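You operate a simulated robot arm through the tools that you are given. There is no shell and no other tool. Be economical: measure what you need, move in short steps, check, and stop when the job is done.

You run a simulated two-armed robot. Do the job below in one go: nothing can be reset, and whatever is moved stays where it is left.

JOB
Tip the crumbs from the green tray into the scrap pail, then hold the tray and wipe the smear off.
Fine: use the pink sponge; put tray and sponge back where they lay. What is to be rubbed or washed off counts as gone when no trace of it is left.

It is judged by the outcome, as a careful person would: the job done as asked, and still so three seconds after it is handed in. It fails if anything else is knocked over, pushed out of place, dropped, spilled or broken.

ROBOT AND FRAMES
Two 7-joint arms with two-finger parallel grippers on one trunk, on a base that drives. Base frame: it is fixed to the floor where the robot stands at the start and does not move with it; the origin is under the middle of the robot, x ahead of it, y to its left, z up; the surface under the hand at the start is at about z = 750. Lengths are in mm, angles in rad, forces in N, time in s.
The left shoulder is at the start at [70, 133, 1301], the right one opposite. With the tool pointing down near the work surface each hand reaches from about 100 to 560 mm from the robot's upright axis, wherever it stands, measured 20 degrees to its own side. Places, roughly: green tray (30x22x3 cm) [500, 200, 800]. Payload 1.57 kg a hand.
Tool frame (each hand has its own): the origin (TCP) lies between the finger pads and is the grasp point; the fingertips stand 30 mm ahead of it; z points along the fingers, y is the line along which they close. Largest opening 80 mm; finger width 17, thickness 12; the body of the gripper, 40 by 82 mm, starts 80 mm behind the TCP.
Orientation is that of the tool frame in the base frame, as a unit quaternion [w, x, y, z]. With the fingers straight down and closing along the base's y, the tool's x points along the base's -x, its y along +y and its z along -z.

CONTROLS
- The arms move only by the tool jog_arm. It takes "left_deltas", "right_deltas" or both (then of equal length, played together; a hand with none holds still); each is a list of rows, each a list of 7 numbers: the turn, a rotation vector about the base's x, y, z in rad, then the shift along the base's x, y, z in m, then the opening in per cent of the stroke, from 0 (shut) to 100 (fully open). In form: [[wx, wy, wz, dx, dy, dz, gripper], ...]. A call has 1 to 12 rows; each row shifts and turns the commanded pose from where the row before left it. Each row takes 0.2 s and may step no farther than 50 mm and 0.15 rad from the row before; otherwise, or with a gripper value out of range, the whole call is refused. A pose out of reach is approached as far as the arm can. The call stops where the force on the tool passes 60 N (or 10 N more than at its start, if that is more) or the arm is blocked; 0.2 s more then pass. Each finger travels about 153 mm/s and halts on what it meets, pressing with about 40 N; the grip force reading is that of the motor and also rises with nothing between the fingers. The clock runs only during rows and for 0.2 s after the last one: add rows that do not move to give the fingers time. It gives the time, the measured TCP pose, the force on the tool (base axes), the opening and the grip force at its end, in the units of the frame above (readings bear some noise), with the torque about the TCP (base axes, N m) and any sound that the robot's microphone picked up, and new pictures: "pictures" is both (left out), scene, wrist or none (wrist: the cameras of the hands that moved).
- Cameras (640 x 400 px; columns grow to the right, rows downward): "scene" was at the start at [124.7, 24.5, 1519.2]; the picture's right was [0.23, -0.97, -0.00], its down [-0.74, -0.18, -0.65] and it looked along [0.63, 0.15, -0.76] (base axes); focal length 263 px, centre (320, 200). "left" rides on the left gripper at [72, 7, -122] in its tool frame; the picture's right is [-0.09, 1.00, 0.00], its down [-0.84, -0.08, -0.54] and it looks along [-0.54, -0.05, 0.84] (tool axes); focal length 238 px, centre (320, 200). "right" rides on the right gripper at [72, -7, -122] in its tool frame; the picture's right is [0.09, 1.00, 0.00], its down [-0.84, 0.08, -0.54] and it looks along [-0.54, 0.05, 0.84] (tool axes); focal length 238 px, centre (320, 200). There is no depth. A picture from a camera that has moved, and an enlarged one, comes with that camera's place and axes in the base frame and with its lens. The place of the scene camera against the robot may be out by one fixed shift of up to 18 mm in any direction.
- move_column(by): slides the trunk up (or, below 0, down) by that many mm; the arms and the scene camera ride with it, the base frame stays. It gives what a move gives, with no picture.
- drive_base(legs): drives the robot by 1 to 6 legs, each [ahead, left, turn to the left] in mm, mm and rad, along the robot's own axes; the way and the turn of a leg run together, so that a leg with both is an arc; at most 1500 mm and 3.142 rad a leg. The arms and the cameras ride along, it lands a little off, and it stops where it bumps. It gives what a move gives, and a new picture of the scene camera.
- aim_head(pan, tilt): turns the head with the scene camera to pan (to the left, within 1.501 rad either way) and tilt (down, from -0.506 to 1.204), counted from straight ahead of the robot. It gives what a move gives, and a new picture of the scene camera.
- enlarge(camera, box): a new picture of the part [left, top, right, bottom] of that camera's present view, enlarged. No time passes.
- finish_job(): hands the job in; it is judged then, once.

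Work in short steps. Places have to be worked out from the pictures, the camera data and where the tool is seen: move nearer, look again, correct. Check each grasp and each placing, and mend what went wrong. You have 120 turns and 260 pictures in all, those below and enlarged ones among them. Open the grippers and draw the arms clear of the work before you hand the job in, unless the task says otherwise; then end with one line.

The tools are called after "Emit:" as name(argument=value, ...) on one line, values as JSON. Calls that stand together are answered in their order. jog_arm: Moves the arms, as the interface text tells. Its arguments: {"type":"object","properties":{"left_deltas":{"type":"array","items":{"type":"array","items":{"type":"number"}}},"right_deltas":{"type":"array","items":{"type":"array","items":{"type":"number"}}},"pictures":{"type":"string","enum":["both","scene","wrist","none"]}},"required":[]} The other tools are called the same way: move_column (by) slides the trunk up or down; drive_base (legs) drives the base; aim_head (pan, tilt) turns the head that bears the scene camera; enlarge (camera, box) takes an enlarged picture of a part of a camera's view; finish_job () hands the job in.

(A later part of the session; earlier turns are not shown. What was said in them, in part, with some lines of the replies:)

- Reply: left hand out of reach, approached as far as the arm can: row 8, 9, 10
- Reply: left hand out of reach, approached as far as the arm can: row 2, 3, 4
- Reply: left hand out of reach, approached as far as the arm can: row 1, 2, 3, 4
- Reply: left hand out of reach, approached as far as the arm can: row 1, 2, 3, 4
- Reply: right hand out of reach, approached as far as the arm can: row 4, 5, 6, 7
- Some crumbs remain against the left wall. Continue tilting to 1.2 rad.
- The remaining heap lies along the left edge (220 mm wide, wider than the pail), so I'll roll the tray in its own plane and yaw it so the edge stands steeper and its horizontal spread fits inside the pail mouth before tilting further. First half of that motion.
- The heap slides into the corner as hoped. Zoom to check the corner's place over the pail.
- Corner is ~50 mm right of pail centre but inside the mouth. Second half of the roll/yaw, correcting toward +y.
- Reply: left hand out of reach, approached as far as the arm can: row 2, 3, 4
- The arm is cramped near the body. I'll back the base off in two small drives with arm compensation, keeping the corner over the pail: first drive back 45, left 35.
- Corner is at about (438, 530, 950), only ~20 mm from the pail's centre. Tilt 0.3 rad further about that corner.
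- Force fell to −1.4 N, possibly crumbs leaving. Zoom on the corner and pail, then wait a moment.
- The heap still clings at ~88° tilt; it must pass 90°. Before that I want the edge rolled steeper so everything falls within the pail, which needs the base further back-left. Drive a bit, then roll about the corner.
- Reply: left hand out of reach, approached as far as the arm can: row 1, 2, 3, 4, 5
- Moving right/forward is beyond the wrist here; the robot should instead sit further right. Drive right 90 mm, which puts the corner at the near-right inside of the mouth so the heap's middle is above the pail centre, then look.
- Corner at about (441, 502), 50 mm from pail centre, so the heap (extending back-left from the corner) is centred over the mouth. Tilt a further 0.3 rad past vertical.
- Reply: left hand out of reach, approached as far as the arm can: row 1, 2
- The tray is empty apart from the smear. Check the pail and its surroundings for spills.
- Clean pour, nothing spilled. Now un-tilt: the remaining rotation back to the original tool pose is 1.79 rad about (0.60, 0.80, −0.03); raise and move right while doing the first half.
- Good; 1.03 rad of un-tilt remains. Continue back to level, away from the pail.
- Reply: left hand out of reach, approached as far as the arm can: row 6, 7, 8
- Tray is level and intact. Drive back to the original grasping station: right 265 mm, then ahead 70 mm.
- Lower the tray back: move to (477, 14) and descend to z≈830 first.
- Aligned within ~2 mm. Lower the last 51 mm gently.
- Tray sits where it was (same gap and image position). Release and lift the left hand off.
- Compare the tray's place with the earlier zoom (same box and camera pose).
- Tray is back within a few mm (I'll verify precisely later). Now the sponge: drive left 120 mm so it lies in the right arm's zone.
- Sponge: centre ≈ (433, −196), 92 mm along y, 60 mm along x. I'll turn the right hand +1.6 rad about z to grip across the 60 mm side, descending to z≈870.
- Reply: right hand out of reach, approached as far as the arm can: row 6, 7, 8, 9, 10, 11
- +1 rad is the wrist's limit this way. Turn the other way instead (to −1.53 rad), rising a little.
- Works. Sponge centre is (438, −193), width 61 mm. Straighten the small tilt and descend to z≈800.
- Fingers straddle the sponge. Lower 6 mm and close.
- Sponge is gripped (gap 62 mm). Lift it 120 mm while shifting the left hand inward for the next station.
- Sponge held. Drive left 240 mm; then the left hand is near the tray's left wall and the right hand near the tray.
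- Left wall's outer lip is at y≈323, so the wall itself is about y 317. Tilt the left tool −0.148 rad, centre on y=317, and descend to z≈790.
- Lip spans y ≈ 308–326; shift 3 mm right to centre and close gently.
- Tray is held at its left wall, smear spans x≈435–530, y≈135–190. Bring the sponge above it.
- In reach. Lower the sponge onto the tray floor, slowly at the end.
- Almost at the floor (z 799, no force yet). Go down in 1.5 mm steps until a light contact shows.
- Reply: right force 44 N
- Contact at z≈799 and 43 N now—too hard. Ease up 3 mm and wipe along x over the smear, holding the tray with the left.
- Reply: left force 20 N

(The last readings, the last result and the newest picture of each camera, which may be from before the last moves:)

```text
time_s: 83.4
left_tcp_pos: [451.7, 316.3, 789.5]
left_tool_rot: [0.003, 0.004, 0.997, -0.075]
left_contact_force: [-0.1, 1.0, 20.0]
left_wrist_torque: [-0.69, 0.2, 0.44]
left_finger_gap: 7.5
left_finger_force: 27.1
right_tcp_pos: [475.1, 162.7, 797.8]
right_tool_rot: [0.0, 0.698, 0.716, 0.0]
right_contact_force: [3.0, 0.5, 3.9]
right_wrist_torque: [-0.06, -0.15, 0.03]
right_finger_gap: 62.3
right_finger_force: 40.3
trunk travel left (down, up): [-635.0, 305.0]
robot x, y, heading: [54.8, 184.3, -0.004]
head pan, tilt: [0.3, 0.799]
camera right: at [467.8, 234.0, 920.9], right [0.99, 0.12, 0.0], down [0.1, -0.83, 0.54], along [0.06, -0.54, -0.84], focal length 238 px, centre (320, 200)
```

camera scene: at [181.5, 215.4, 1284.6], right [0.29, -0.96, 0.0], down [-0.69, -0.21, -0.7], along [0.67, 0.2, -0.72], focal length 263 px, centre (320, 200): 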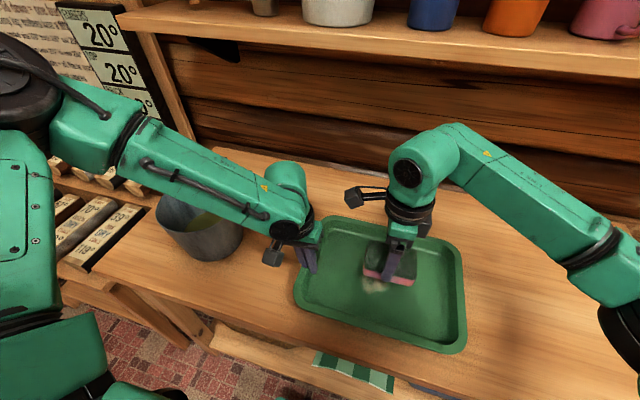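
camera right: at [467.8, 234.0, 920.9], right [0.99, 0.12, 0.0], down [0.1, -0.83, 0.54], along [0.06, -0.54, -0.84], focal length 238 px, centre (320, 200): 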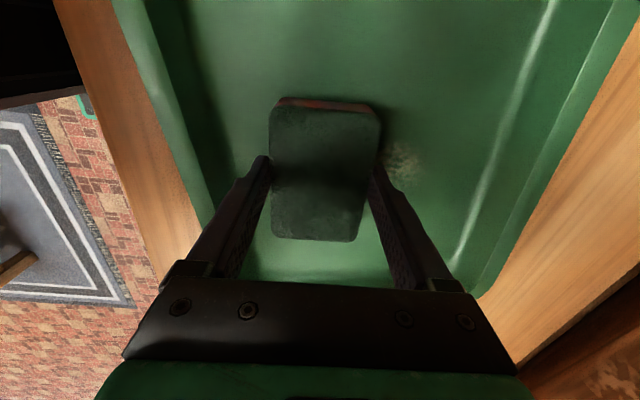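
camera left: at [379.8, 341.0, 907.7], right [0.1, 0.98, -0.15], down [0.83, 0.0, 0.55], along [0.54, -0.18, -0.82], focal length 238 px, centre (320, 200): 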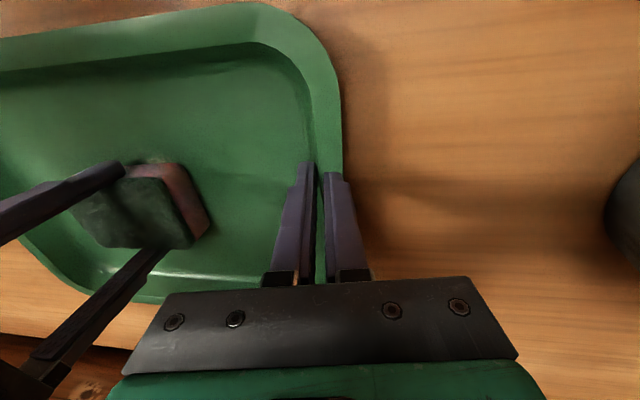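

A residue shows on the far side and the left grip reading changed (gap 7.5). Look at the scene and left view.

Emit:
jog_arm(right_deltas=[[0, 0, 0, 0, 0, 0.03, 20], [0, 0, 0, -0.02, -0.02, 0.03, 20], [0, 0, 0, -0.02, -0.03, 0.03, 20], [0, 0, 0, 0, -0.03, 0.0, 20], [0, 0, 0, 0, 0, 0, 20]], left_deltas=[[0, 0, 0, 0, 0, 0, 0], [0, 0, 0, 0, 0, 0, 0], [0, 0, 0, 0, 0, 0, 0], [0, 0, 0, 0, 0, 0, 0], [0, 0, 0, 0, 0, 0, 0]], pictures="both")

```text
time_s: 84.6
left_tcp_pos: [451.8, 316.1, 788.7]
left_tool_rot: [0.004, 0.003, 0.997, -0.076]
left_contact_force: [2.9, 0.8, 21.0]
left_wrist_torque: [-0.59, -0.25, 0.57]
left_finger_gap: 7.4
left_finger_force: 26.6
right_tcp_pos: [433.0, 82.1, 886.8]
right_tool_rot: [0.0, 0.698, 0.716, 0.0]
right_contact_force: [0.2, 0.0, -1.0]
right_wrist_torque: [0.01, -0.02, -0.02]
right_finger_gap: 62.1
right_finger_force: 40.3
trunk travel left (down, up): [-635.0, 305.0]
robot x, y, heading: [53.2, 183.6, -0.005]
head pan, tilt: [0.3, 0.799]
camera scene: at [179.8, 215.7, 1284.8], right [0.29, -0.96, 0.0], down [-0.68, -0.21, -0.7], along [0.67, 0.2, -0.72], focal length 263 px, centre (320, 200)
camera right: at [424.4, 154.0, 1009.1], right [0.99, 0.12, 0.0], down [0.1, -0.83, 0.54], along [0.06, -0.54, -0.84], focal length 238 px, centre (320, 200)
camera left: at [378.8, 340.8, 908.4], right [0.1, 0.98, -0.15], down [0.83, 0.0, 0.55], along [0.54, -0.18, -0.82], focal length 238 px, centre (320, 200)
```

scene: 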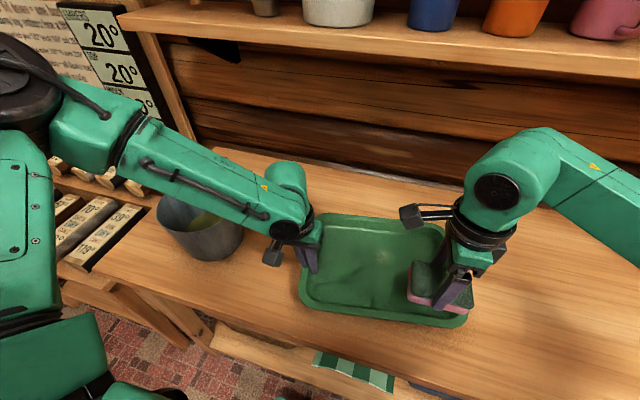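
right: 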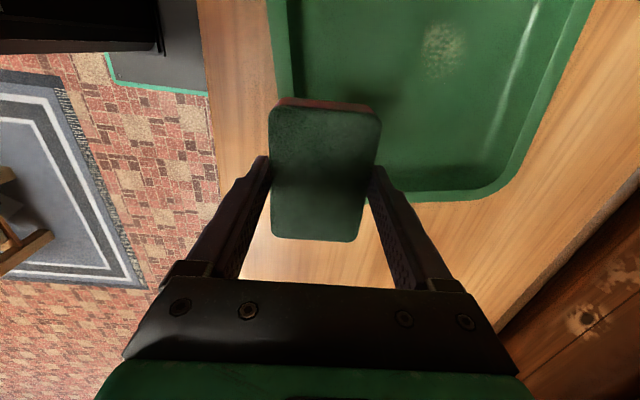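
left: 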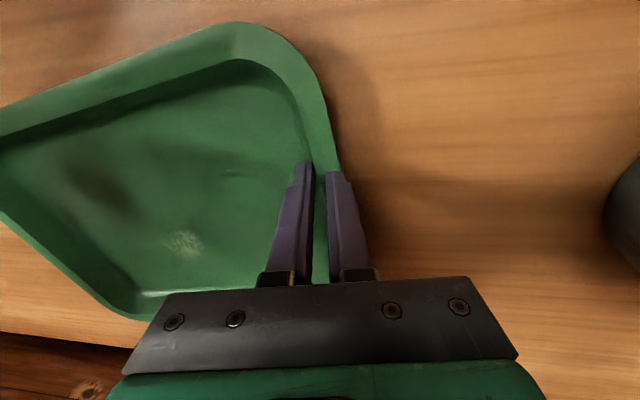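

Most of the smear is gone, a patch remains at (534, 163); wiping along x yawed the tray about the grip. For the rest I'll stroke along y (toward/away from the holding hand) with lighter pressure. Move the sponge above the patch.

Emit:
jog_arm(right_deltas=[[0, 0, 0, 0.03, 0.024, 0.0, 20], [0, 0, 0, 0.03, 0.024, 0.0, 20], [0, 0, 0, 0.025, 0.02, -0.02, 20], [0, 0, 0, 0.015, 0.012, -0.025, 20], [0, 0, 0, 0, 0, -0.025, 20], [0, 0, 0, 0, 0, -0.012, 20], [0, 0, 0, 0, 0, 0, 20]], pictures="wrist")

```text
time_s: 86.2
left_tcp_pos: [450.3, 314.6, 788.0]
left_tool_rot: [0.002, 0.004, 0.997, -0.075]
left_contact_force: [2.6, -0.1, 19.8]
left_wrist_torque: [-0.66, -0.05, 0.5]
left_finger_gap: 7.0
left_finger_force: 26.6
right_tcp_pos: [535.6, 162.9, 805.1]
right_tool_rot: [0.0, 0.697, 0.717, 0.0]
right_contact_force: [0.6, 0.3, -0.6]
right_wrist_torque: [0.01, 0.0, -0.02]
right_finger_gap: 62.6
right_finger_force: 40.6
trunk travel left (down, up): [-635.0, 305.0]
robot x, y, heading: [51.7, 183.1, -0.004]
head pan, tilt: [0.3, 0.799]
camera right: at [527.0, 232.9, 928.5], right [0.99, 0.12, 0.0], down [0.1, -0.83, 0.54], along [0.06, -0.54, -0.84], focal length 238 px, centre (320, 200)
```

right: 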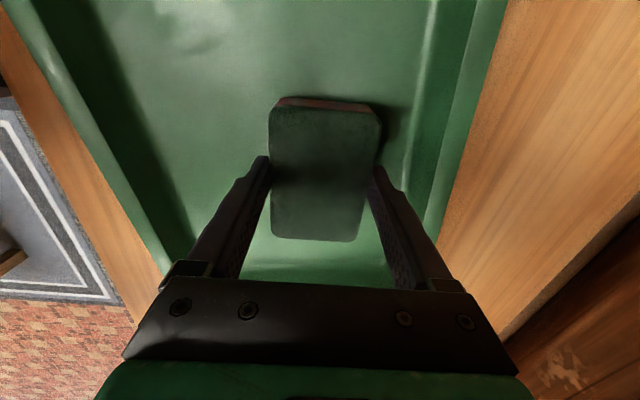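

Sponge is over the patch. Touch down and stroke along y several times.

Emit:
jog_arm(right_deltas=[[0, 0, 0, 0, 0, -0.005, 20], [0, 0, 0, 0, 0, -0.0025, 20], [0, 0, 0, 0, -0.015, 0, 20], [0, 0, 0, 0, -0.015, 0, 20], [0, 0, 0, 0, 0.015, 0, 20], [0, 0, 0, 0, 0.015, 0, 20], [0, 0, 0, 0, 0.015, 0, 20], [0, 0, 0, 0, -0.015, 0, 20], [0, 0, 0, 0, -0.015, 0, 20], [0, 0, 0, 0, 0.015, 0, 20], [0, 0, 0, 0, 0, 0, 20]], pictures="none")

Emit:
jog_arm(right_deltas=[[0, 0, 0, 0, 0, 0.03, 20], [0, 0, 0, -0.03, -0.03, 0.03, 20], [0, 0, 0, -0.03, -0.03, 0.03, 20], [0, 0, 0, -0.03, -0.03, 0.0, 20], [0, 0, 0, 0, 0, 0, 20]], left_deltas=[[0, 0, 0, 0, 0, 0, 0], [0, 0, 0, 0, 0, 0, 0], [0, 0, 0, 0, 0, 0, 0], [0, 0, 0, 0, 0, 0, 0], [0, 0, 0, 0, 0, 0, 0]], pictures="both")

```text
time_s: 88.6
left_tcp_pos: [451.4, 315.2, 787.6]
left_tool_rot: [0.002, 0.003, 0.997, -0.075]
left_contact_force: [0.5, -0.7, 15.7]
left_wrist_torque: [-0.65, 0.0, 0.46]
left_finger_gap: 7.4
left_finger_force: 26.1
right_tcp_pos: [537.0, 161.7, 801.2]
right_tool_rot: [0.001, 0.698, 0.716, 0.001]
right_contact_force: [0.0, 0.7, -0.3]
right_wrist_torque: [0.03, -0.03, -0.02]
right_finger_gap: 62.3
right_finger_force: 40.5
trunk travel left (down, up): [-635.0, 305.0]
robot x, y, heading: [56.7, 188.5, -0.009]
head pan, tilt: [0.3, 0.799]
```

```text
refused: row 2 steps farther than a row can; nothing moved
```

z reads 801 with no force, so it barely touched. Lower 4 mm more and repeat.

Emit:
jog_arm(right_deltas=[[0, 0, 0, 0, 0, -0.002, 20], [0, 0, 0, 0, 0, -0.0015, 20], [0, 0, 0, 0, 0, 0, 20]], pictures="none")

```text
time_s: 89.4
left_tcp_pos: [451.7, 315.9, 787.6]
left_tool_rot: [0.003, 0.003, 0.997, -0.076]
left_contact_force: [6.4, -1.9, 1.5]
left_wrist_torque: [-0.65, -0.17, 0.5]
left_finger_gap: 7.4
left_finger_force: 27.2
right_tcp_pos: [536.2, 160.4, 798.4]
right_tool_rot: [0.001, 0.698, 0.716, 0.001]
right_contact_force: [-1.9, -3.4, 17.4]
right_wrist_torque: [-0.25, 0.14, -0.01]
right_finger_gap: 62.1
right_finger_force: 39.5
trunk travel left (down, up): [-635.0, 305.0]
robot x, y, heading: [54.3, 183.2, -0.005]
head pan, tilt: [0.3, 0.799]
```

17 N contact now. Stroke along y.

Emit:
jog_arm(right_deltas=[[0, 0, 0, 0, -0.012, 0, 20], [0, 0, 0, 0, -0.012, 0, 20], [0, 0, 0, 0, 0.012, 0, 20], [0, 0, 0, 0, 0.012, 0, 20], [0, 0, 0, 0, 0.012, 0, 20], [0, 0, 0, 0, -0.012, 0, 20], [0, 0, 0, 0, -0.012, 0, 20], [0, 0, 0, 0, 0.012, 0, 20], [0, 0, 0, 0, 0, 0.025, 20], [0, 0, 0, -0.02, -0.03, 0.03, 20], [0, 0, 0, -0.02, -0.03, 0.03, 20], [0, 0, 0, -0.02, -0.04, 0.0, 20]], pictures="both")

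```text
time_s: 92.0
left_tcp_pos: [451.8, 314.5, 787.6]
left_tool_rot: [0.003, 0.003, 0.997, -0.074]
left_contact_force: [-0.1, -1.7, 12.3]
left_wrist_torque: [-0.58, -0.44, 0.53]
left_finger_gap: 7.4
left_finger_force: 25.9
right_tcp_pos: [477.0, 66.3, 881.4]
right_tool_rot: [-0.001, 0.698, 0.716, -0.001]
right_contact_force: [-0.7, 0.5, -0.6]
right_wrist_torque: [-0.01, 0.01, 0.01]
right_finger_gap: 62.2
right_finger_force: 40.2
trunk travel left (down, up): [-635.0, 305.0]
robot x, y, heading: [57.9, 184.1, -0.002]
head pan, tilt: [0.3, 0.799]
camera scene: at [180.4, 214.0, 1284.8], right [0.29, -0.96, 0.0], down [-0.69, -0.21, -0.7], along [0.67, 0.2, -0.72], focal length 263 px, centre (320, 200)
camera right: at [468.6, 137.5, 1004.1], right [0.99, 0.12, 0.0], down [0.1, -0.83, 0.54], along [0.06, -0.54, -0.84], focal length 238 px, centre (320, 200)
```

scene: 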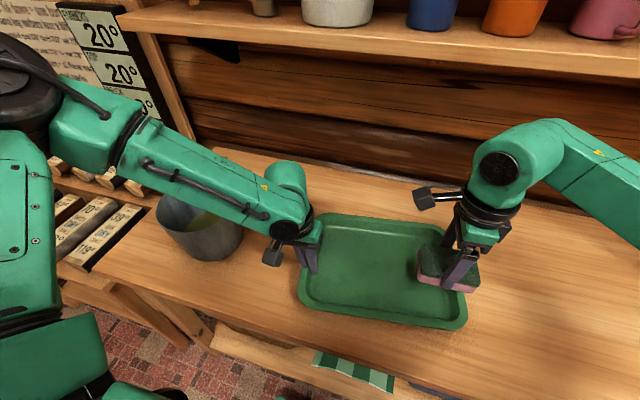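
right: 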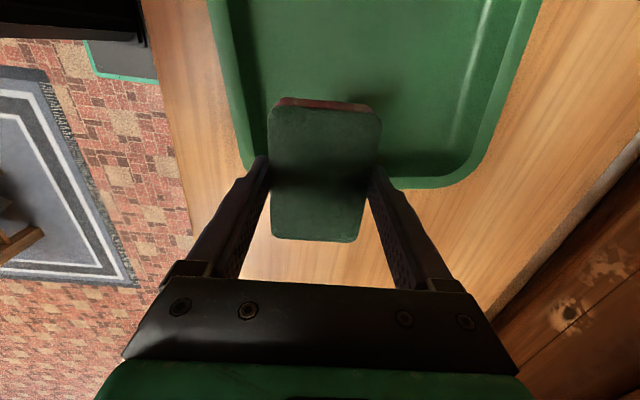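

Looks clean. Inspect the tray floor closely for remaining traces.

Emit:
enlarge(camera="scene", box=[290, 205, 480, 335])

Emit:
enlarge(camera="left", box=[0, 40, 320, 320])

Emit:
enlarge(camera="right", box=[200, 0, 560, 190])

```text
3.08 times, centred on (385, 270) of scene
camera zoom: at [180.4, 214.0, 1284.8], right [0.29, -0.96, 0.0], down [-0.69, -0.21, -0.7], along [0.67, 0.2, -0.72], focal length 808 px, centre (120, -15)
```

zoom: 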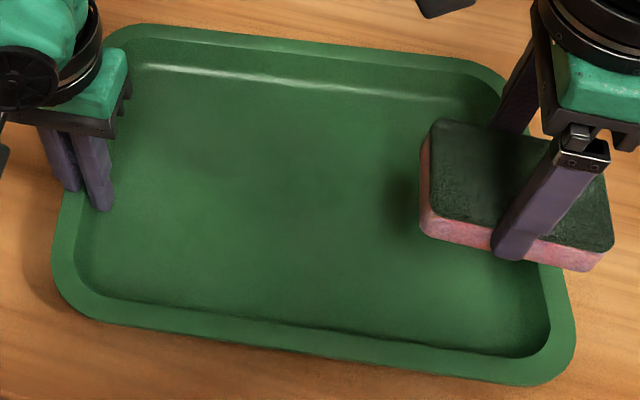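

```text
1.43 times, centred on (160, 180) of left
camera zoom: at [379.4, 340.1, 908.4], right [0.1, 0.98, -0.15], down [0.83, 0.0, 0.55], along [0.54, -0.18, -0.82], focal length 340 px, centre (549, 229)
```

zoom: 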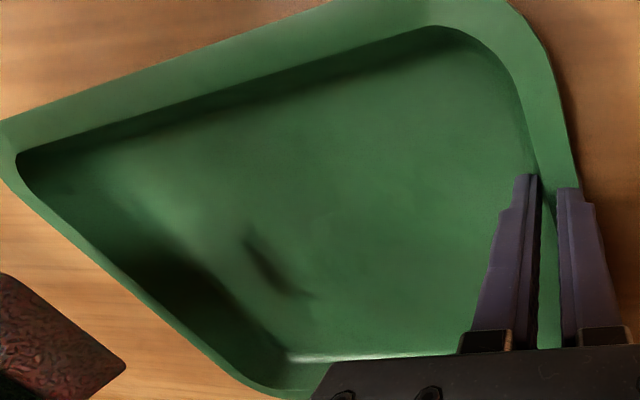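

```text
1.78 times, centred on (380, 95) of right
camera zoom: at [468.6, 137.5, 1004.1], right [0.99, 0.12, 0.0], down [0.1, -0.83, 0.54], along [0.06, -0.54, -0.84], focal length 424 px, centre (213, 387)
```

zoom: 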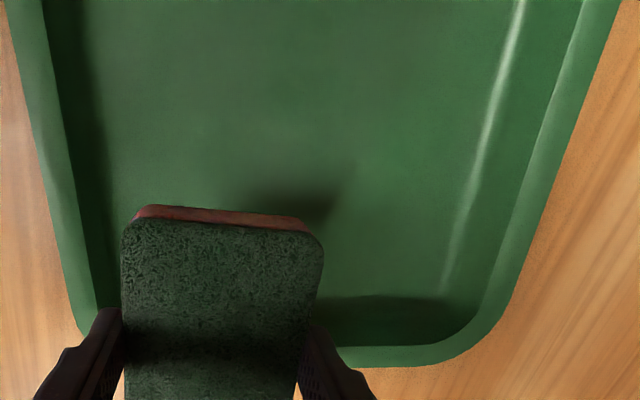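

Looks clean, only shadows; one closer look at the former smear area from the scene camera after moving the sponge away further.

Emit:
jog_arm(right_deltas=[[0, 0, 0, -0.02, -0.04, 0.02, 20], [0, 0, 0, -0.02, -0.04, 0.02, 20], [0, 0, 0, 0, -0.04, 0, 20], [0, 0, 0, 0, 0, 0, 20]], left_deltas=[[0, 0, 0, 0, 0, 0, 0], [0, 0, 0, 0, 0, 0, 0], [0, 0, 0, 0, 0, 0, 0], [0, 0, 0, 0, 0, 0, 0]], pictures="wrist")

Emit:
enlarge(camera="scene", box=[330, 225, 430, 295])

```text
time_s: 93.0
left_tcp_pos: [451.1, 316.1, 788.1]
left_tool_rot: [0.002, 0.004, 0.997, -0.075]
left_contact_force: [3.5, 2.2, 16.3]
left_wrist_torque: [-0.66, -0.31, 0.56]
left_finger_gap: 7.0
left_finger_force: 26.6
right_tcp_pos: [438.3, -57.9, 922.6]
right_tool_rot: [-0.001, 0.698, 0.716, 0.0]
right_contact_force: [0.9, -0.4, -0.4]
right_wrist_torque: [0.02, 0.01, 0.0]
right_finger_gap: 62.5
right_finger_force: 39.8
trunk travel left (down, up): [-635.0, 305.0]
robot x, y, heading: [54.0, 185.8, -0.004]
head pan, tilt: [0.3, 0.799]
camera right: at [429.8, 14.6, 1044.9], right [0.99, 0.12, 0.0], down [0.1, -0.83, 0.54], along [0.06, -0.54, -0.84], focal length 238 px, centre (320, 200)
camera left: at [379.4, 341.0, 908.2], right [0.1, 0.98, -0.15], down [0.83, 0.0, 0.55], along [0.54, -0.18, -0.82], focal length 238 px, centre (320, 200)
```

right: 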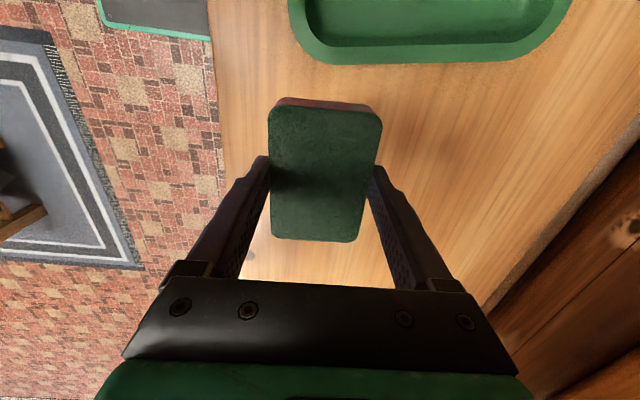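
left: 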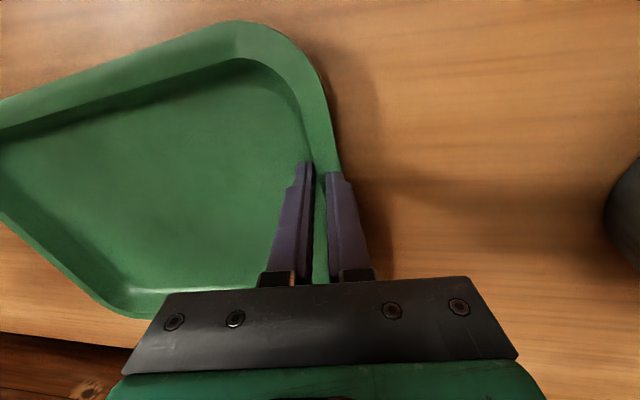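

```text
5.71 times, centred on (380, 260) of scene
camera zoom: at [180.5, 215.8, 1284.7], right [0.29, -0.96, 0.0], down [-0.69, -0.21, -0.7], along [0.67, 0.2, -0.72], focal length 1501 px, centre (-23, -143)
```

zoom: 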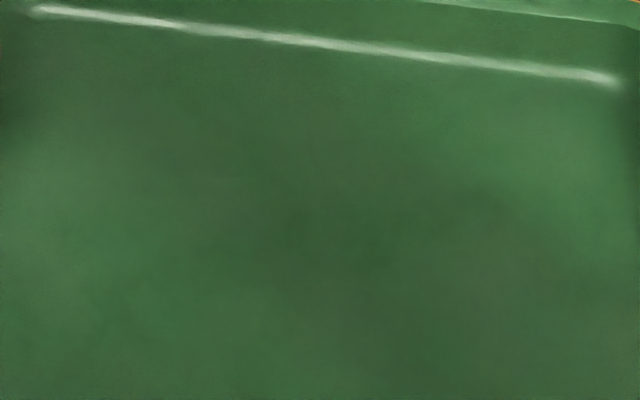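

Verify from the left camera too.

Emit:
enlarge(camera="left", box=[40, 80, 290, 300])

```text
1.82 times, centred on (165, 190) of left
camera zoom: at [379.4, 341.0, 908.2], right [0.1, 0.98, -0.15], down [0.83, 0.0, 0.55], along [0.54, -0.18, -0.82], focal length 433 px, centre (602, 218)
```

zoom: 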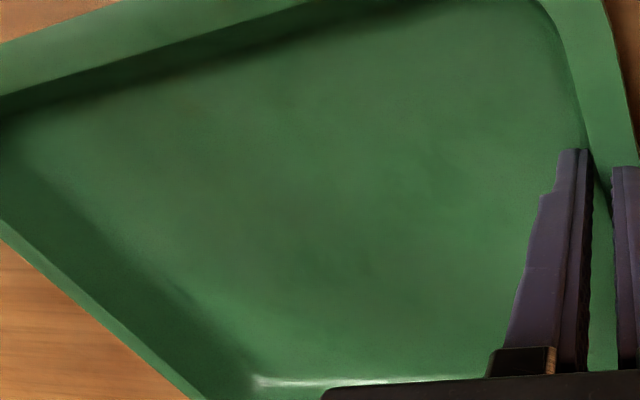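

There may be a very faint tint left, so I'll make a second pass with y-strokes over the whole former smear area. Bring the sponge back over (455, 160).

Emit:
jog_arm(right_deltas=[[0, 0, 0, 0.003, 0.036, 0, 20], [0, 0, 0, 0.003, 0.036, 0, 20], [0, 0, 0, 0.003, 0.036, -0.01, 20], [0, 0, 0, 0.003, 0.036, -0.01, 20], [0, 0, 0, 0.003, 0.036, -0.02, 20], [0, 0, 0, 0.003, 0.036, -0.025, 20], [0, 0, 0, 0, 0, -0.03, 20], [0, 0, 0, 0, 0, -0.02, 20], [0, 0, 0, 0, 0, -0.008, 20], [0, 0, 0, 0, 0, 0, 20]], pictures="none")

```text
time_s: 95.2
left_tcp_pos: [450.5, 315.4, 787.8]
left_tool_rot: [0.002, 0.003, 0.997, -0.074]
left_contact_force: [2.4, -0.5, 16.0]
left_wrist_torque: [-0.69, -0.11, 0.51]
left_finger_gap: 7.0
left_finger_force: 26.4
right_tcp_pos: [455.7, 159.9, 797.8]
right_tool_rot: [0.0, 0.698, 0.716, -0.001]
right_contact_force: [0.0, 0.5, 0.7]
right_wrist_torque: [-0.02, 0.01, 0.04]
right_finger_gap: 62.4
right_finger_force: 40.2
trunk travel left (down, up): [-635.0, 305.0]
robot x, y, heading: [58.8, 186.9, -0.002]
head pan, tilt: [0.3, 0.799]
```

Just above contact. Press 3 mm and check the force.

Emit:
jog_arm(right_deltas=[[0, 0, 0, 0, 0, -0.0015, 20], [0, 0, 0, 0, 0, -0.001, 20], [0, 0, 0, 0, -0.012, 0, 20], [0, 0, 0, 0, -0.012, 0, 20], [0, 0, 0, 0, 0.012, 0, 20], [0, 0, 0, 0, 0.012, 0, 20], [0, 0, 0, 0, 0.012, 0, 20], [0, 0, 0, 0, 0.012, 0, 20], [0, 0, 0, 0, -0.012, 0, 20], [0, 0, 0, 0, -0.012, 0, 20], [0, 0, 0, 0, 0, 0, 20]], pictures="none")

```text
time_s: 97.6
left_tcp_pos: [451.5, 314.7, 788.9]
left_tool_rot: [0.002, 0.004, 0.997, -0.078]
left_contact_force: [1.4, -22.3, -6.7]
left_wrist_torque: [-0.98, 0.05, 0.47]
left_finger_gap: 6.5
left_finger_force: 26.5
right_tcp_pos: [454.8, 161.0, 796.4]
right_tool_rot: [-0.002, 0.697, 0.717, 0.002]
right_contact_force: [-3.2, 17.7, 22.8]
right_wrist_torque: [0.5, -0.01, 0.13]
right_finger_gap: 62.3
right_finger_force: 40.1
trunk travel left (down, up): [-635.0, 305.0]
robot x, y, heading: [56.5, 187.4, -0.011]
head pan, tilt: [0.3, 0.799]
```

Good wiping force with the tray held. Lift a touch, shift to x≈493 and stroke again; then x≈530.

Emit:
jog_arm(right_deltas=[[0, 0, 0, 0, 0, 0.006, 20], [0, 0, 0, 0.038, 0, 0, 20], [0, 0, 0, 0, 0, -0.006, 20], [0, 0, 0, 0, -0.012, 0, 20], [0, 0, 0, 0, -0.012, 0, 20], [0, 0, 0, 0, 0.012, 0, 20], [0, 0, 0, 0, 0.012, 0, 20], [0, 0, 0, 0, 0.012, 0, 20], [0, 0, 0, 0, 0.012, 0, 20], [0, 0, 0, 0, -0.012, 0, 20], [0, 0, 0, 0, -0.012, 0, 20], [0, 0, 0, 0, 0, 0, 20]], pictures="none")

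Emit:
jog_arm(right_deltas=[[0, 0, 0, 0, 0, 0.006, 20], [0, 0, 0, 0.038, 0, 0, 20], [0, 0, 0, 0, 0, -0.005, 20], [0, 0, 0, 0, -0.012, 0, 20], [0, 0, 0, 0, -0.012, 0, 20], [0, 0, 0, 0, 0.012, 0, 20], [0, 0, 0, 0, 0.012, 0, 20], [0, 0, 0, 0, 0.012, 0, 20], [0, 0, 0, 0, 0.012, 0, 20], [0, 0, 0, 0, -0.012, 0, 20], [0, 0, 0, 0, -0.012, 0, 20], [0, 0, 0, 0, 0, 0, 20]], pictures="none")

Emit:
jog_arm(right_deltas=[[0, 0, 0, 0, 0, 0.03, 20], [0, 0, 0, -0.01, -0.02, 0.03, 20], [0, 0, 0, -0.02, -0.03, 0.03, 20], [0, 0, 0, -0.02, -0.04, 0.02, 20], [0, 0, 0, -0.02, -0.045, 0.0, 20], [0, 0, 0, -0.02, -0.045, 0.0, 20], [0, 0, 0, 0, -0.045, 0.0, 20], [0, 0, 0, 0, 0, 0, 20]], left_deltas=[[0, 0, 0, 0, 0, 0, 0], [0, 0, 0, 0, 0, 0, 0], [0, 0, 0, 0, 0, 0, 0], [0, 0, 0, 0, 0, 0, 0], [0, 0, 0, 0, 0, 0, 0], [0, 0, 0, 0, 0, 0, 0], [0, 0, 0, 0, 0, 0, 0], [0, 0, 0, 0, 0, 0, 0]], pictures="both")

Emit:
enlarge(camera="left", box=[40, 80, 290, 300])

Emit:
enlarge(camera="scene", box=[290, 205, 480, 335])

```text
time_s: 100.2
left_tcp_pos: [450.3, 314.4, 787.5]
left_tool_rot: [0.002, 0.004, 0.997, -0.078]
left_contact_force: [1.4, -16.5, -1.9]
left_wrist_torque: [-0.89, 0.05, 0.49]
left_finger_gap: 6.6
left_finger_force: 26.2
right_tcp_pos: [492.8, 161.4, 796.0]
right_tool_rot: [-0.001, 0.697, 0.717, 0.003]
right_contact_force: [-0.4, 18.5, 23.1]
right_wrist_torque: [0.55, 0.08, 0.02]
right_finger_gap: 62.2
right_finger_force: 40.5
trunk travel left (down, up): [-635.0, 305.0]
robot x, y, heading: [53.0, 185.0, -0.01]
head pan, tilt: [0.3, 0.799]
```

```text
time_s: 102.8
left_tcp_pos: [450.8, 315.7, 788.1]
left_tool_rot: [0.002, 0.002, 0.997, -0.077]
left_contact_force: [3.2, 0.8, 14.5]
left_wrist_torque: [-0.64, -0.1, 0.5]
left_finger_gap: 6.4
left_finger_force: 26.2
right_tcp_pos: [531.8, 158.9, 796.4]
right_tool_rot: [0.001, 0.698, 0.716, -0.001]
right_contact_force: [0.2, -0.9, 0.1]
right_wrist_torque: [-0.01, -0.01, 0.0]
right_finger_gap: 62.4
right_finger_force: 39.8
trunk travel left (down, up): [-635.0, 305.0]
robot x, y, heading: [53.1, 188.5, -0.007]
head pan, tilt: [0.3, 0.799]
```

```text
time_s: 104.6
left_tcp_pos: [451.5, 315.5, 787.8]
left_tool_rot: [0.003, 0.004, 0.997, -0.077]
left_contact_force: [2.1, 0.6, 14.1]
left_wrist_torque: [-0.62, -0.24, 0.58]
left_finger_gap: 6.5
left_finger_force: 25.9
right_tcp_pos: [441.7, -66.1, 907.6]
right_tool_rot: [0.0, 0.697, 0.717, -0.001]
right_contact_force: [0.0, -0.2, -0.1]
right_wrist_torque: [0.01, -0.03, 0.0]
right_finger_gap: 62.0
right_finger_force: 40.2
trunk travel left (down, up): [-635.0, 305.0]
robot x, y, heading: [56.6, 189.0, -0.004]
head pan, tilt: [0.3, 0.799]
camera scene: at [180.6, 215.8, 1284.7], right [0.29, -0.96, 0.0], down [-0.69, -0.21, -0.7], along [0.67, 0.2, -0.72], focal length 263 px, centre (320, 200)
camera right: at [432.6, 5.8, 1029.6], right [0.99, 0.12, 0.0], down [0.1, -0.83, 0.54], along [0.06, -0.54, -0.84], focal length 238 px, centre (320, 200)
camera left: at [379.2, 340.9, 908.0], right [0.1, 0.98, -0.15], down [0.83, 0.0, 0.55], along [0.54, -0.18, -0.82], focal length 238 px, centre (320, 200)
```

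scene: 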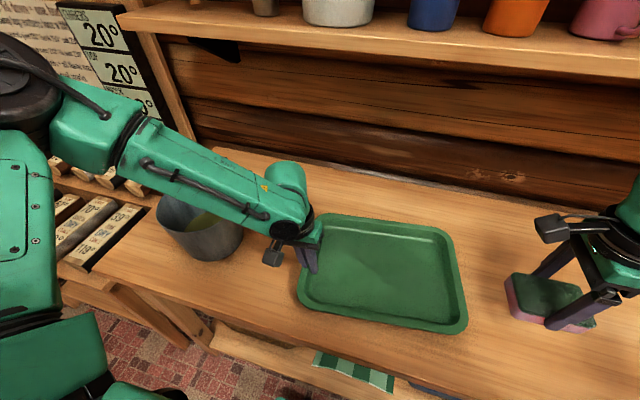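
right: 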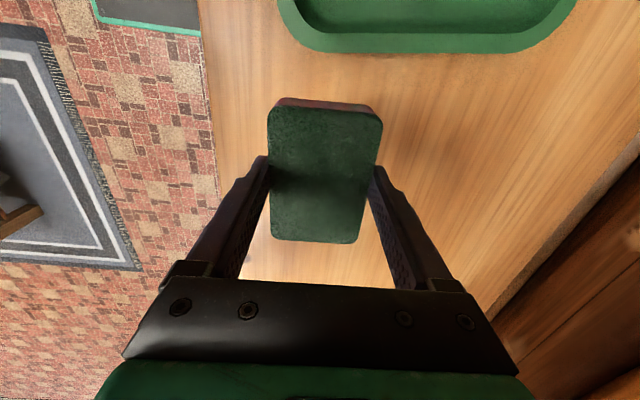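
left: 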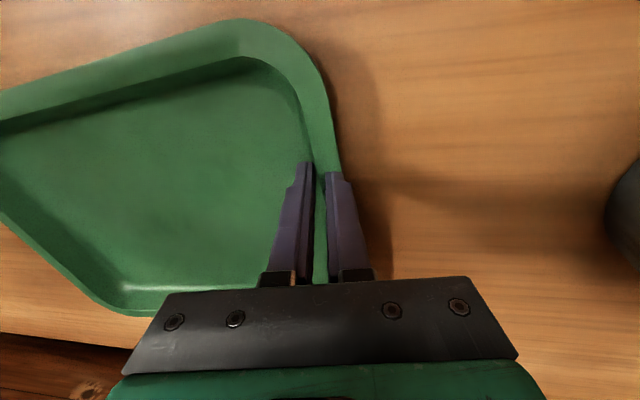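

```text
1.82 times, centred on (165, 190) of left
camera zoom: at [379.2, 340.9, 908.0], right [0.1, 0.98, -0.15], down [0.83, 0.0, 0.55], along [0.54, -0.18, -0.82], focal length 433 px, centre (602, 218)
```

zoom: 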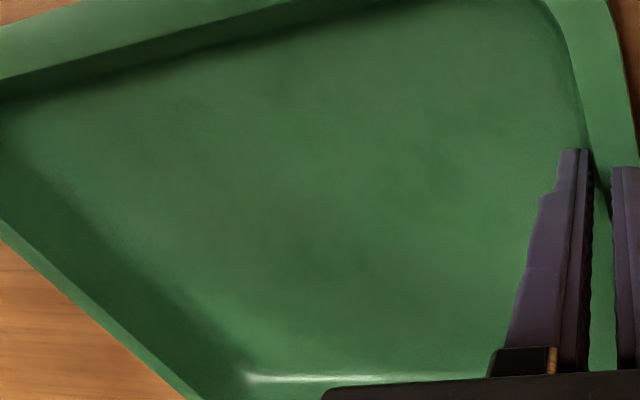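

```text
3.08 times, centred on (385, 270) of scene
camera zoom: at [180.6, 215.8, 1284.7], right [0.29, -0.96, 0.0], down [-0.69, -0.21, -0.7], along [0.67, 0.2, -0.72], focal length 808 px, centre (120, -15)
```

zoom: 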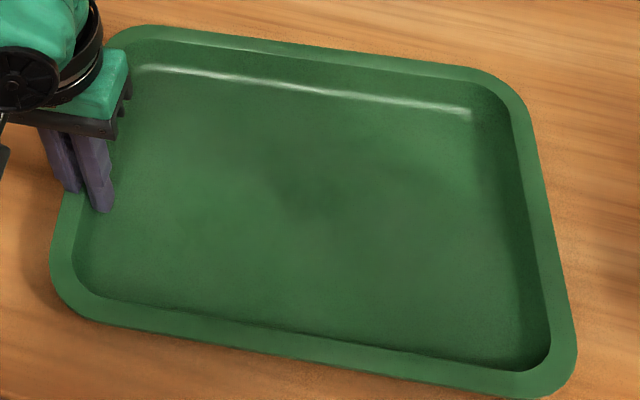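

The surface looks uniformly clean. The tray is yawed about +0.095 rad around the left grip; I'll open slightly, align the left fingers with the wall, regrip and turn it back.

Emit:
jog_arm(left_deltas=[[0, 0, 0, 0, 0, 0, 50], [0, 0, 0, 0, 0, 0, 50], [0, 0, 0.095, 0, 0, 0.002, 50], [0, 0, 0, 0, 0, 0, 50], [0, 0, 0, 0, 0, 0, 25], [0, 0, 0, 0, 0, 0, 0], [0, 0, 0, 0, 0, 0, 0]], pictures="wrist")

```text
time_s: 106.2
left_tcp_pos: [451.7, 316.9, 789.5]
left_tool_rot: [0.006, -0.045, 0.996, -0.076]
left_contact_force: [0.3, -0.4, 0.7]
left_wrist_torque: [-0.51, 0.21, 0.35]
left_finger_gap: 4.6
left_finger_force: 25.6
right_tcp_pos: [442.7, -64.8, 906.3]
right_tool_rot: [0.0, 0.698, 0.716, 0.0]
right_contact_force: [-0.4, 0.1, 0.0]
right_wrist_torque: [0.0, -0.02, -0.01]
right_finger_gap: 62.3
right_finger_force: 39.8
trunk travel left (down, up): [-635.0, 305.0]
robot x, y, heading: [56.8, 189.6, -0.002]
head pan, tilt: [0.3, 0.799]
camera left: at [377.9, 334.2, 910.3], right [0.0, 0.99, -0.15], down [0.83, 0.08, 0.55], along [0.56, -0.13, -0.82], focal length 238 px, centre (320, 200)
```

left: 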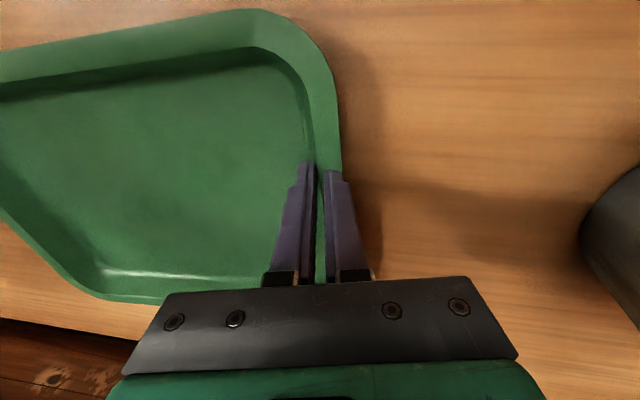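

Regripped flush (gap 4.6). Check the tray's yaw in the scene.

Emit:
enlarge(camera="scene", box=[290, 205, 480, 335])

```text
3.08 times, centred on (385, 270) of scene
camera zoom: at [182.2, 215.9, 1284.5], right [0.29, -0.96, 0.0], down [-0.69, -0.21, -0.7], along [0.67, 0.2, -0.72], focal length 808 px, centre (120, -15)
```

zoom: 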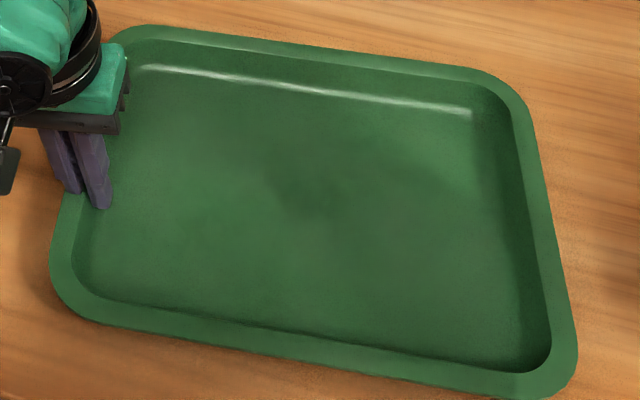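

Tray yaw unchanged (~0.10). Turn it back by −0.095 rad about the grip with a 3 mm shift toward the robot.

Emit:
jog_arm(left_deltas=[[0, 0, -0.024, -0.001, 0, 0, 0], [0, 0, -0.024, -0.001, 0, 0, 0], [0, 0, -0.024, -0.001, 0, 0, 0], [0, 0, -0.023, 0, 0, 0, 0], [0, 0, 0, 0, 0, 0, 0], [0, 0, 0, 0, 0, 0, 0]], pictures="none")

Emit:
enlarge(camera="scene", box=[290, 205, 480, 335])

```text
time_s: 107.6
left_tcp_pos: [449.5, 316.7, 790.2]
left_tool_rot: [0.001, 0.004, 0.997, -0.075]
left_contact_force: [0.7, -0.3, 6.8]
left_wrist_torque: [-0.53, 0.17, 0.39]
left_finger_gap: 4.5
left_finger_force: 25.1
right_tcp_pos: [442.0, -65.5, 906.9]
right_tool_rot: [0.0, 0.698, 0.716, 0.0]
right_contact_force: [-0.6, 0.4, -0.2]
right_wrist_torque: [0.02, -0.01, 0.03]
right_finger_gap: 62.1
right_finger_force: 39.8
trunk travel left (down, up): [-635.0, 305.0]
robot x, y, heading: [51.9, 187.5, -0.006]
head pan, tilt: [0.3, 0.799]
```

```text
3.08 times, centred on (385, 270) of scene
camera zoom: at [181.3, 215.8, 1284.6], right [0.29, -0.96, 0.0], down [-0.69, -0.21, -0.7], along [0.67, 0.2, -0.72], focal length 808 px, centre (120, -15)
```

zoom: 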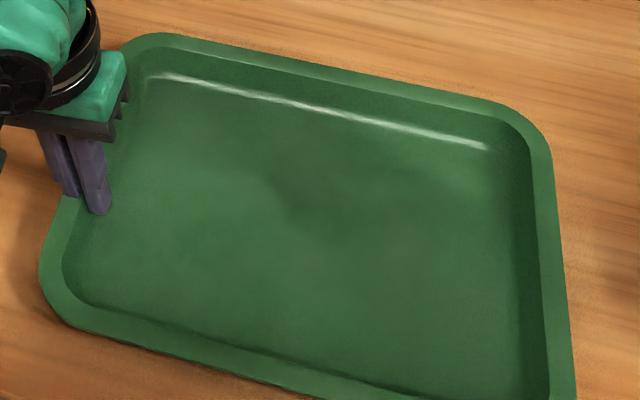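

Nearly right; about +0.02 rad remains. Turn −0.02 more, then release and raise the left hand.

Emit:
jog_arm(left_deltas=[[0, 0, -0.02, 0.001, 0, -0.001, 0], [0, 0, 0, 0, 0, 0, 0], [0, 0, 0, 0, 0, 0, 50], [0, 0, 0, 0, 0, 0, 100], [0, 0, 0, 0, 0, 0, 100], [0, 0, 0, 0, 0, 0.03, 100], [0, 0, 0, 0, 0, 0.04, 100], [0.075, 0, 0.01, 0, 0, 0.04, 100], [0.075, 0, 0.01, 0, 0, 0.04, 100], [0, 0, 0, 0, 0, 0.04, 100], [0, 0, 0, 0, 0, 0, 100]], pictures="both")

Emit:
enlarge(camera="scene", box=[280, 205, 500, 345])

```text
time_s: 110.0
left_tcp_pos: [448.6, 315.6, 976.8]
left_tool_rot: [0.0, 0.004, 1.0, 0.0]
left_contact_force: [1.2, 0.7, 0.7]
left_wrist_torque: [-0.02, 0.01, -0.01]
left_finger_gap: 80.1
left_finger_force: 0.0
right_tcp_pos: [442.6, -64.6, 905.6]
right_tool_rot: [-0.001, 0.698, 0.716, -0.001]
right_contact_force: [-0.2, 0.8, 0.3]
right_wrist_torque: [0.01, 0.0, -0.03]
right_finger_gap: 62.4
right_finger_force: 39.5
trunk travel left (down, up): [-635.0, 305.0]
robot x, y, heading: [54.3, 186.1, -0.007]
head pan, tilt: [0.3, 0.799]
camera scene: at [182.4, 215.8, 1284.5], right [0.29, -0.96, 0.0], down [-0.69, -0.21, -0.7], along [0.67, 0.2, -0.72], focal length 263 px, centre (320, 200)
camera left: at [377.3, 323.3, 1100.5], right [0.1, 0.99, 0.0], down [0.84, -0.08, 0.54], along [0.54, -0.05, -0.84], focal length 238 px, centre (320, 200)
```

scene: 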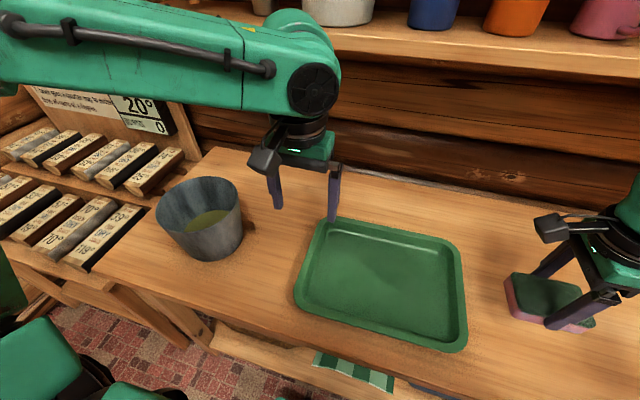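
left: 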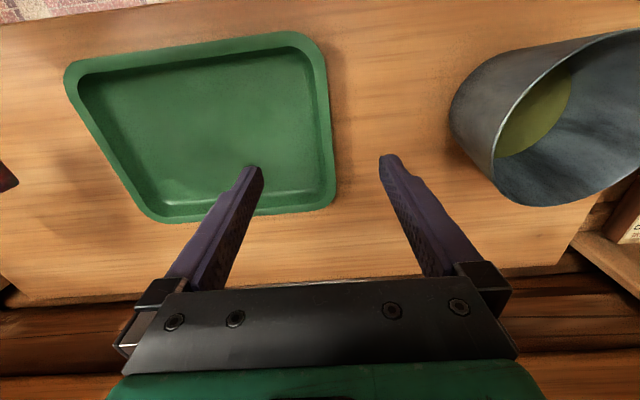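

```text
2.86 times, centred on (390, 275) of scene
camera zoom: at [182.4, 215.8, 1284.5], right [0.29, -0.96, 0.0], down [-0.69, -0.21, -0.7], along [0.67, 0.2, -0.72], focal length 750 px, centre (120, -14)
```

zoom: 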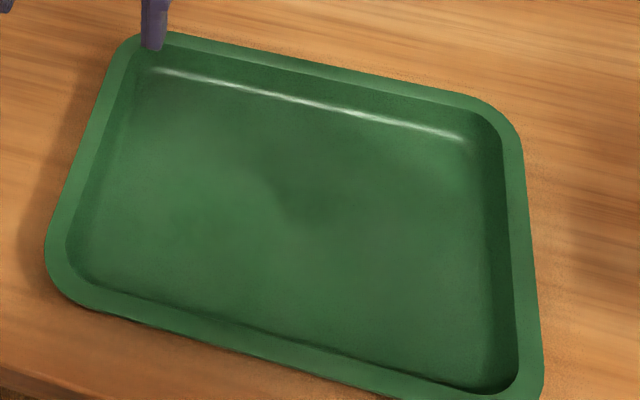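

Tray pose matches the original (near edge x≈360, far ≈597, left edge y≈327, yaw≈0.01). Check the mark beside the pail.

Emit:
enlarge(camera="scene", box=[140, 160, 290, 280])

```text
3.33 times, centred on (215, 220) of scene
camera zoom: at [182.4, 215.8, 1284.5], right [0.29, -0.96, 0.0], down [-0.69, -0.21, -0.7], along [0.67, 0.2, -0.72], focal length 876 px, centre (670, 133)
```

zoom: 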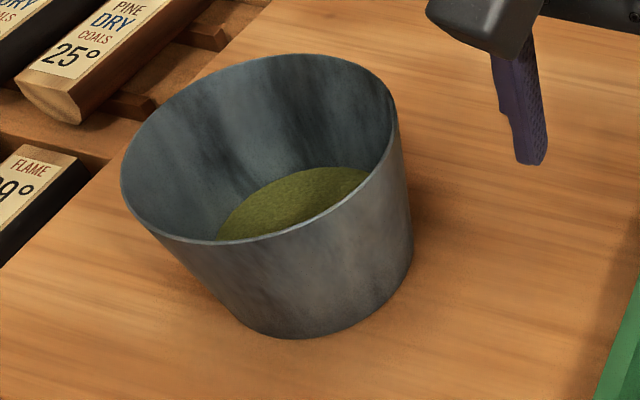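

No spill. Now return the sponge: drive right 170 mm.

Emit:
drive_base(legs=[[0, -170, 0]])

```text
time_s: 111.5
left_tcp_pos: [447.7, 148.1, 976.9]
left_tool_rot: [0.0, 0.001, 1.0, -0.001]
left_contact_force: [0.7, -0.2, 0.5]
left_wrist_torque: [-0.03, -0.03, 0.01]
left_finger_gap: 79.8
left_finger_force: 0.1
right_tcp_pos: [443.5, -233.1, 906.7]
right_tool_rot: [-0.001, 0.696, 0.718, -0.001]
right_contact_force: [0.3, 0.3, 0.3]
right_wrist_torque: [0.01, 0.02, -0.01]
right_finger_gap: 62.3
right_finger_force: 39.9
trunk travel left (down, up): [-635.0, 305.0]
robot x, y, heading: [52.7, 14.3, 0.001]
head pan, tilt: [0.3, 0.799]
camera scene: at [181.3, 46.0, 1284.5], right [0.3, -0.96, 0.0], down [-0.69, -0.21, -0.7], along [0.67, 0.21, -0.72], focal length 263 px, centre (320, 200)
```

scene: 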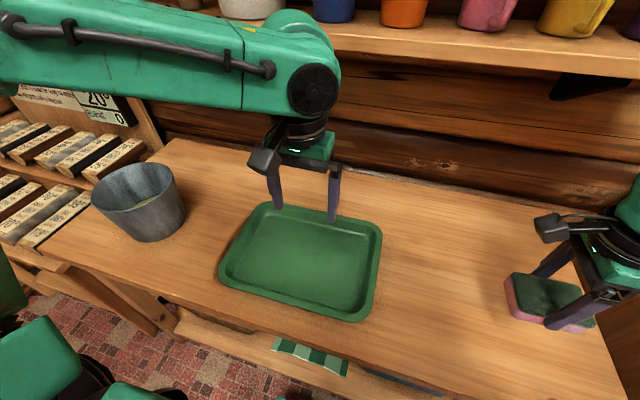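

Lower the sponge to its former place (437.7, −193, 795).

Emit:
jog_arm(right_deltas=[[0, 0, 0, -0.003, 0.02, -0.025, 20], [0, 0, 0, -0.003, 0.02, -0.025, 20], [0, 0, 0, 0, 0, -0.025, 20], [0, 0, 0, 0, 0, -0.02, 20], [0, 0, 0, 0, 0, -0.01, 20], [0, 0, 0, 0, 0, -0.004, 20], [0, 0, 0, 0, 0, 0, 20]], pictures="none")

```text
time_s: 113.1
left_tcp_pos: [448.9, 147.3, 976.9]
left_tool_rot: [0.0, 0.002, 1.0, 0.0]
left_contact_force: [-1.0, -0.6, 0.1]
left_wrist_torque: [0.02, 0.02, 0.0]
left_finger_gap: 80.2
left_finger_force: 0.1
right_tcp_pos: [436.8, -194.2, 797.8]
right_tool_rot: [-0.001, 0.696, 0.718, -0.001]
right_contact_force: [0.8, -1.0, -0.4]
right_wrist_torque: [0.04, 0.02, 0.0]
right_finger_gap: 62.2
right_finger_force: 39.3
trunk travel left (down, up): [-635.0, 305.0]
robot x, y, heading: [51.2, 14.2, -0.004]
head pan, tilt: [0.3, 0.799]
```

Down the last 2.5 mm, release, and rise.

Emit:
jog_arm(right_deltas=[[0, 0, 0, 0.001, 0.001, -0.0015, 20], [0, 0, 0, 0, 0, -0.001, 20], [0, 0, 0, 0, 0, 0, 85], [0, 0, 0, 0, 0, 0, 100], [0, 0, 0, 0, 0, 0, 100], [0, 0, 0, 0, 0, 0.03, 100], [0, 0, 0, 0, 0, 0.04, 100], [0, 0, 0, 0, 0, 0.045, 100], [0, 0, 0, 0, 0, 0, 100]], pictures="both")

```text
time_s: 115.1
left_tcp_pos: [447.3, 147.3, 976.8]
left_tool_rot: [0.0, 0.001, 1.0, 0.0]
left_contact_force: [0.4, -0.9, -1.1]
left_wrist_torque: [-0.02, -0.03, 0.0]
left_finger_gap: 79.9
left_finger_force: 0.0
right_tcp_pos: [440.4, -193.1, 910.4]
right_tool_rot: [0.0, 0.696, 0.718, -0.001]
right_contact_force: [0.0, -0.7, 0.0]
right_wrist_torque: [0.01, -0.02, 0.02]
right_finger_gap: 80.1
right_finger_force: 0.0
trunk travel left (down, up): [-635.0, 305.0]
robot x, y, heading: [50.7, 13.7, -0.002]
head pan, tilt: [0.3, 0.799]
camera scene: at [181.4, 45.1, 1284.5], right [0.3, -0.96, 0.0], down [-0.69, -0.21, -0.7], along [0.67, 0.21, -0.72], focal length 263 px, centre (320, 200)
camera right: at [431.2, -121.6, 1033.0], right [0.99, 0.12, 0.0], down [0.1, -0.83, 0.54], along [0.06, -0.54, -0.84], focal length 238 px, centre (320, 200)
```

scene: 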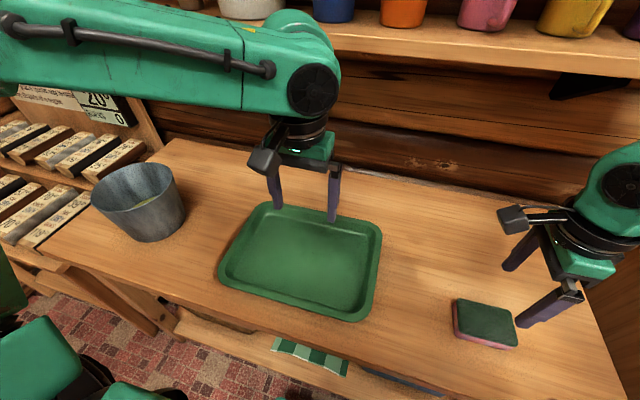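
right: 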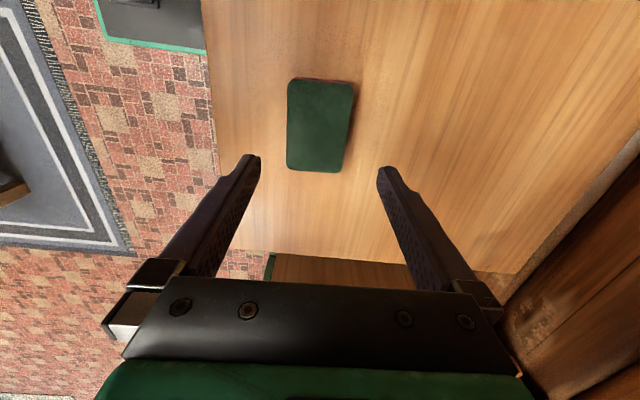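

Sponge is back at (438, −190). Draw both arms up and back.

Emit:
jog_arm(left_deltas=[[0, 0, 0, 0, 0.01, 0.04, 100], [0, 0, 0, 0, 0.01, 0.04, 100], [0, 0, 0, -0.02, 0.01, 0.04, 100], [0, 0, 0, -0.02, 0.01, 0.03, 100], [0, 0, 0, -0.025, 0.01, 0.0, 100], [0, 0, 0, 0, 0, 0, 100]], right_deltas=[[0, 0, 0, 0, -0.01, 0.04, 100], [0, 0, 0, 0, -0.01, 0.04, 100], [0, 0, 0, -0.02, -0.01, 0.04, 100], [0, 0, 0, -0.02, -0.01, 0.03, 100], [0, 0, 0, -0.025, 0, 0.0, 100], [0, 0, 0, 0, 0, 0, 100]], pictures="both")

Emit:
enlarge(camera="scene", box=[200, 190, 400, 330])

```text
time_s: 116.5
left_tcp_pos: [384.1, 196.3, 1123.2]
left_tool_rot: [0.0, 0.0, 1.0, 0.0]
left_contact_force: [0.1, -0.1, -0.4]
left_wrist_torque: [0.0, 0.03, 0.0]
left_finger_gap: 80.0
left_finger_force: 0.1
right_tcp_pos: [375.1, -234.8, 1058.4]
right_tool_rot: [-0.001, 0.697, 0.717, -0.001]
right_contact_force: [-0.3, -0.2, 0.2]
right_wrist_torque: [0.0, 0.04, -0.01]
right_finger_gap: 80.0
right_finger_force: 0.0
trunk travel left (down, up): [-635.0, 305.0]
robot x, y, heading: [53.3, 16.4, 0.004]
head pan, tilt: [0.3, 0.799]
camera scene: at [182.3, 45.1, 1284.4], right [0.3, -0.96, 0.0], down [-0.69, -0.21, -0.7], along [0.67, 0.21, -0.72], focal length 263 px, centre (320, 200)
camera right: at [365.9, -163.8, 1181.5], right [0.99, 0.12, 0.0], down [0.1, -0.83, 0.54], along [0.06, -0.54, -0.84], focal length 238 px, centre (320, 200)
camera left: at [311.6, 203.0, 1246.7], right [0.09, 1.0, 0.0], down [0.84, -0.08, 0.54], along [0.54, -0.05, -0.84], focal length 238 px, centre (320, 200)
```

scene: 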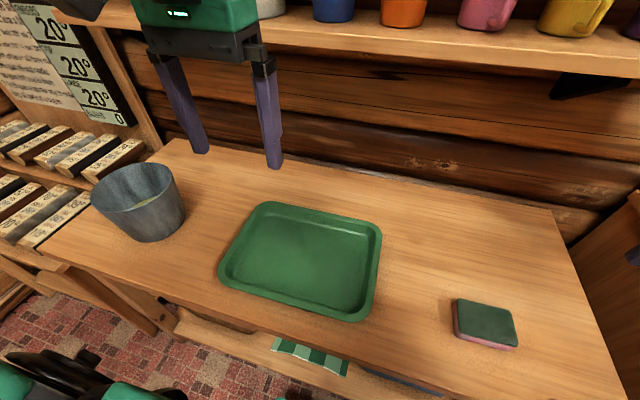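
right: 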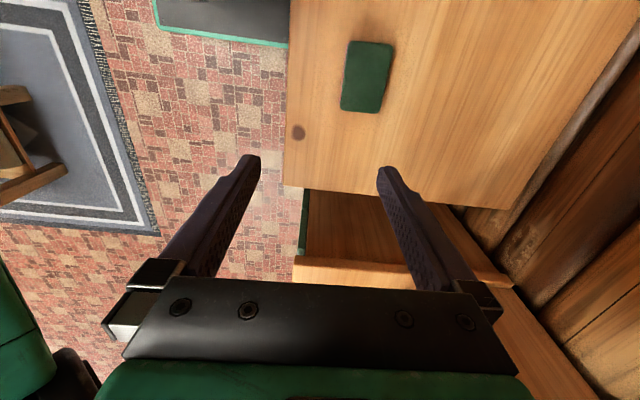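
left: 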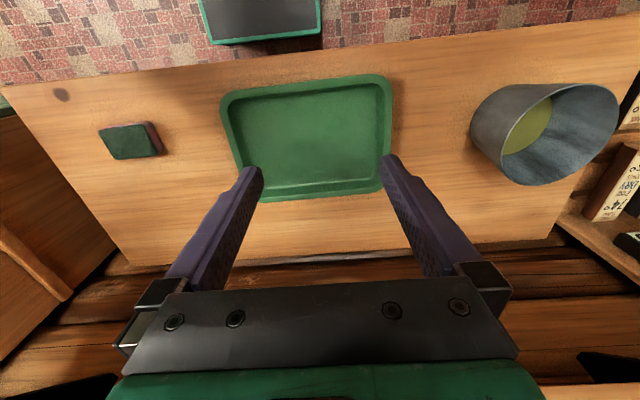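

```text
2.86 times, centred on (300, 260) of scene
camera zoom: at [182.3, 45.1, 1284.4], right [0.3, -0.96, 0.0], down [-0.69, -0.21, -0.7], along [0.67, 0.21, -0.72], focal length 750 px, centre (377, 29)
```

zoom: 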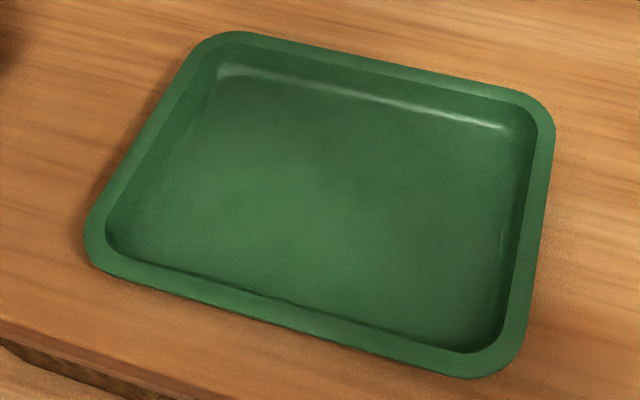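

The tray is clean, and both the tray and the sponge are back in place. The crumbs are in the pail, nothing else has moved, and both hands are empty and clear of the work.

Emit:
finish_job()

```text
The job is handed in.
```

The job is handed in: the crumbs are in the scrap pail with no spill that I could see. The smear is wiped off with the pink sponge while the left hand held the tray. Tray and sponge are back where they lay, to within a few millimetres by my camera measurements.
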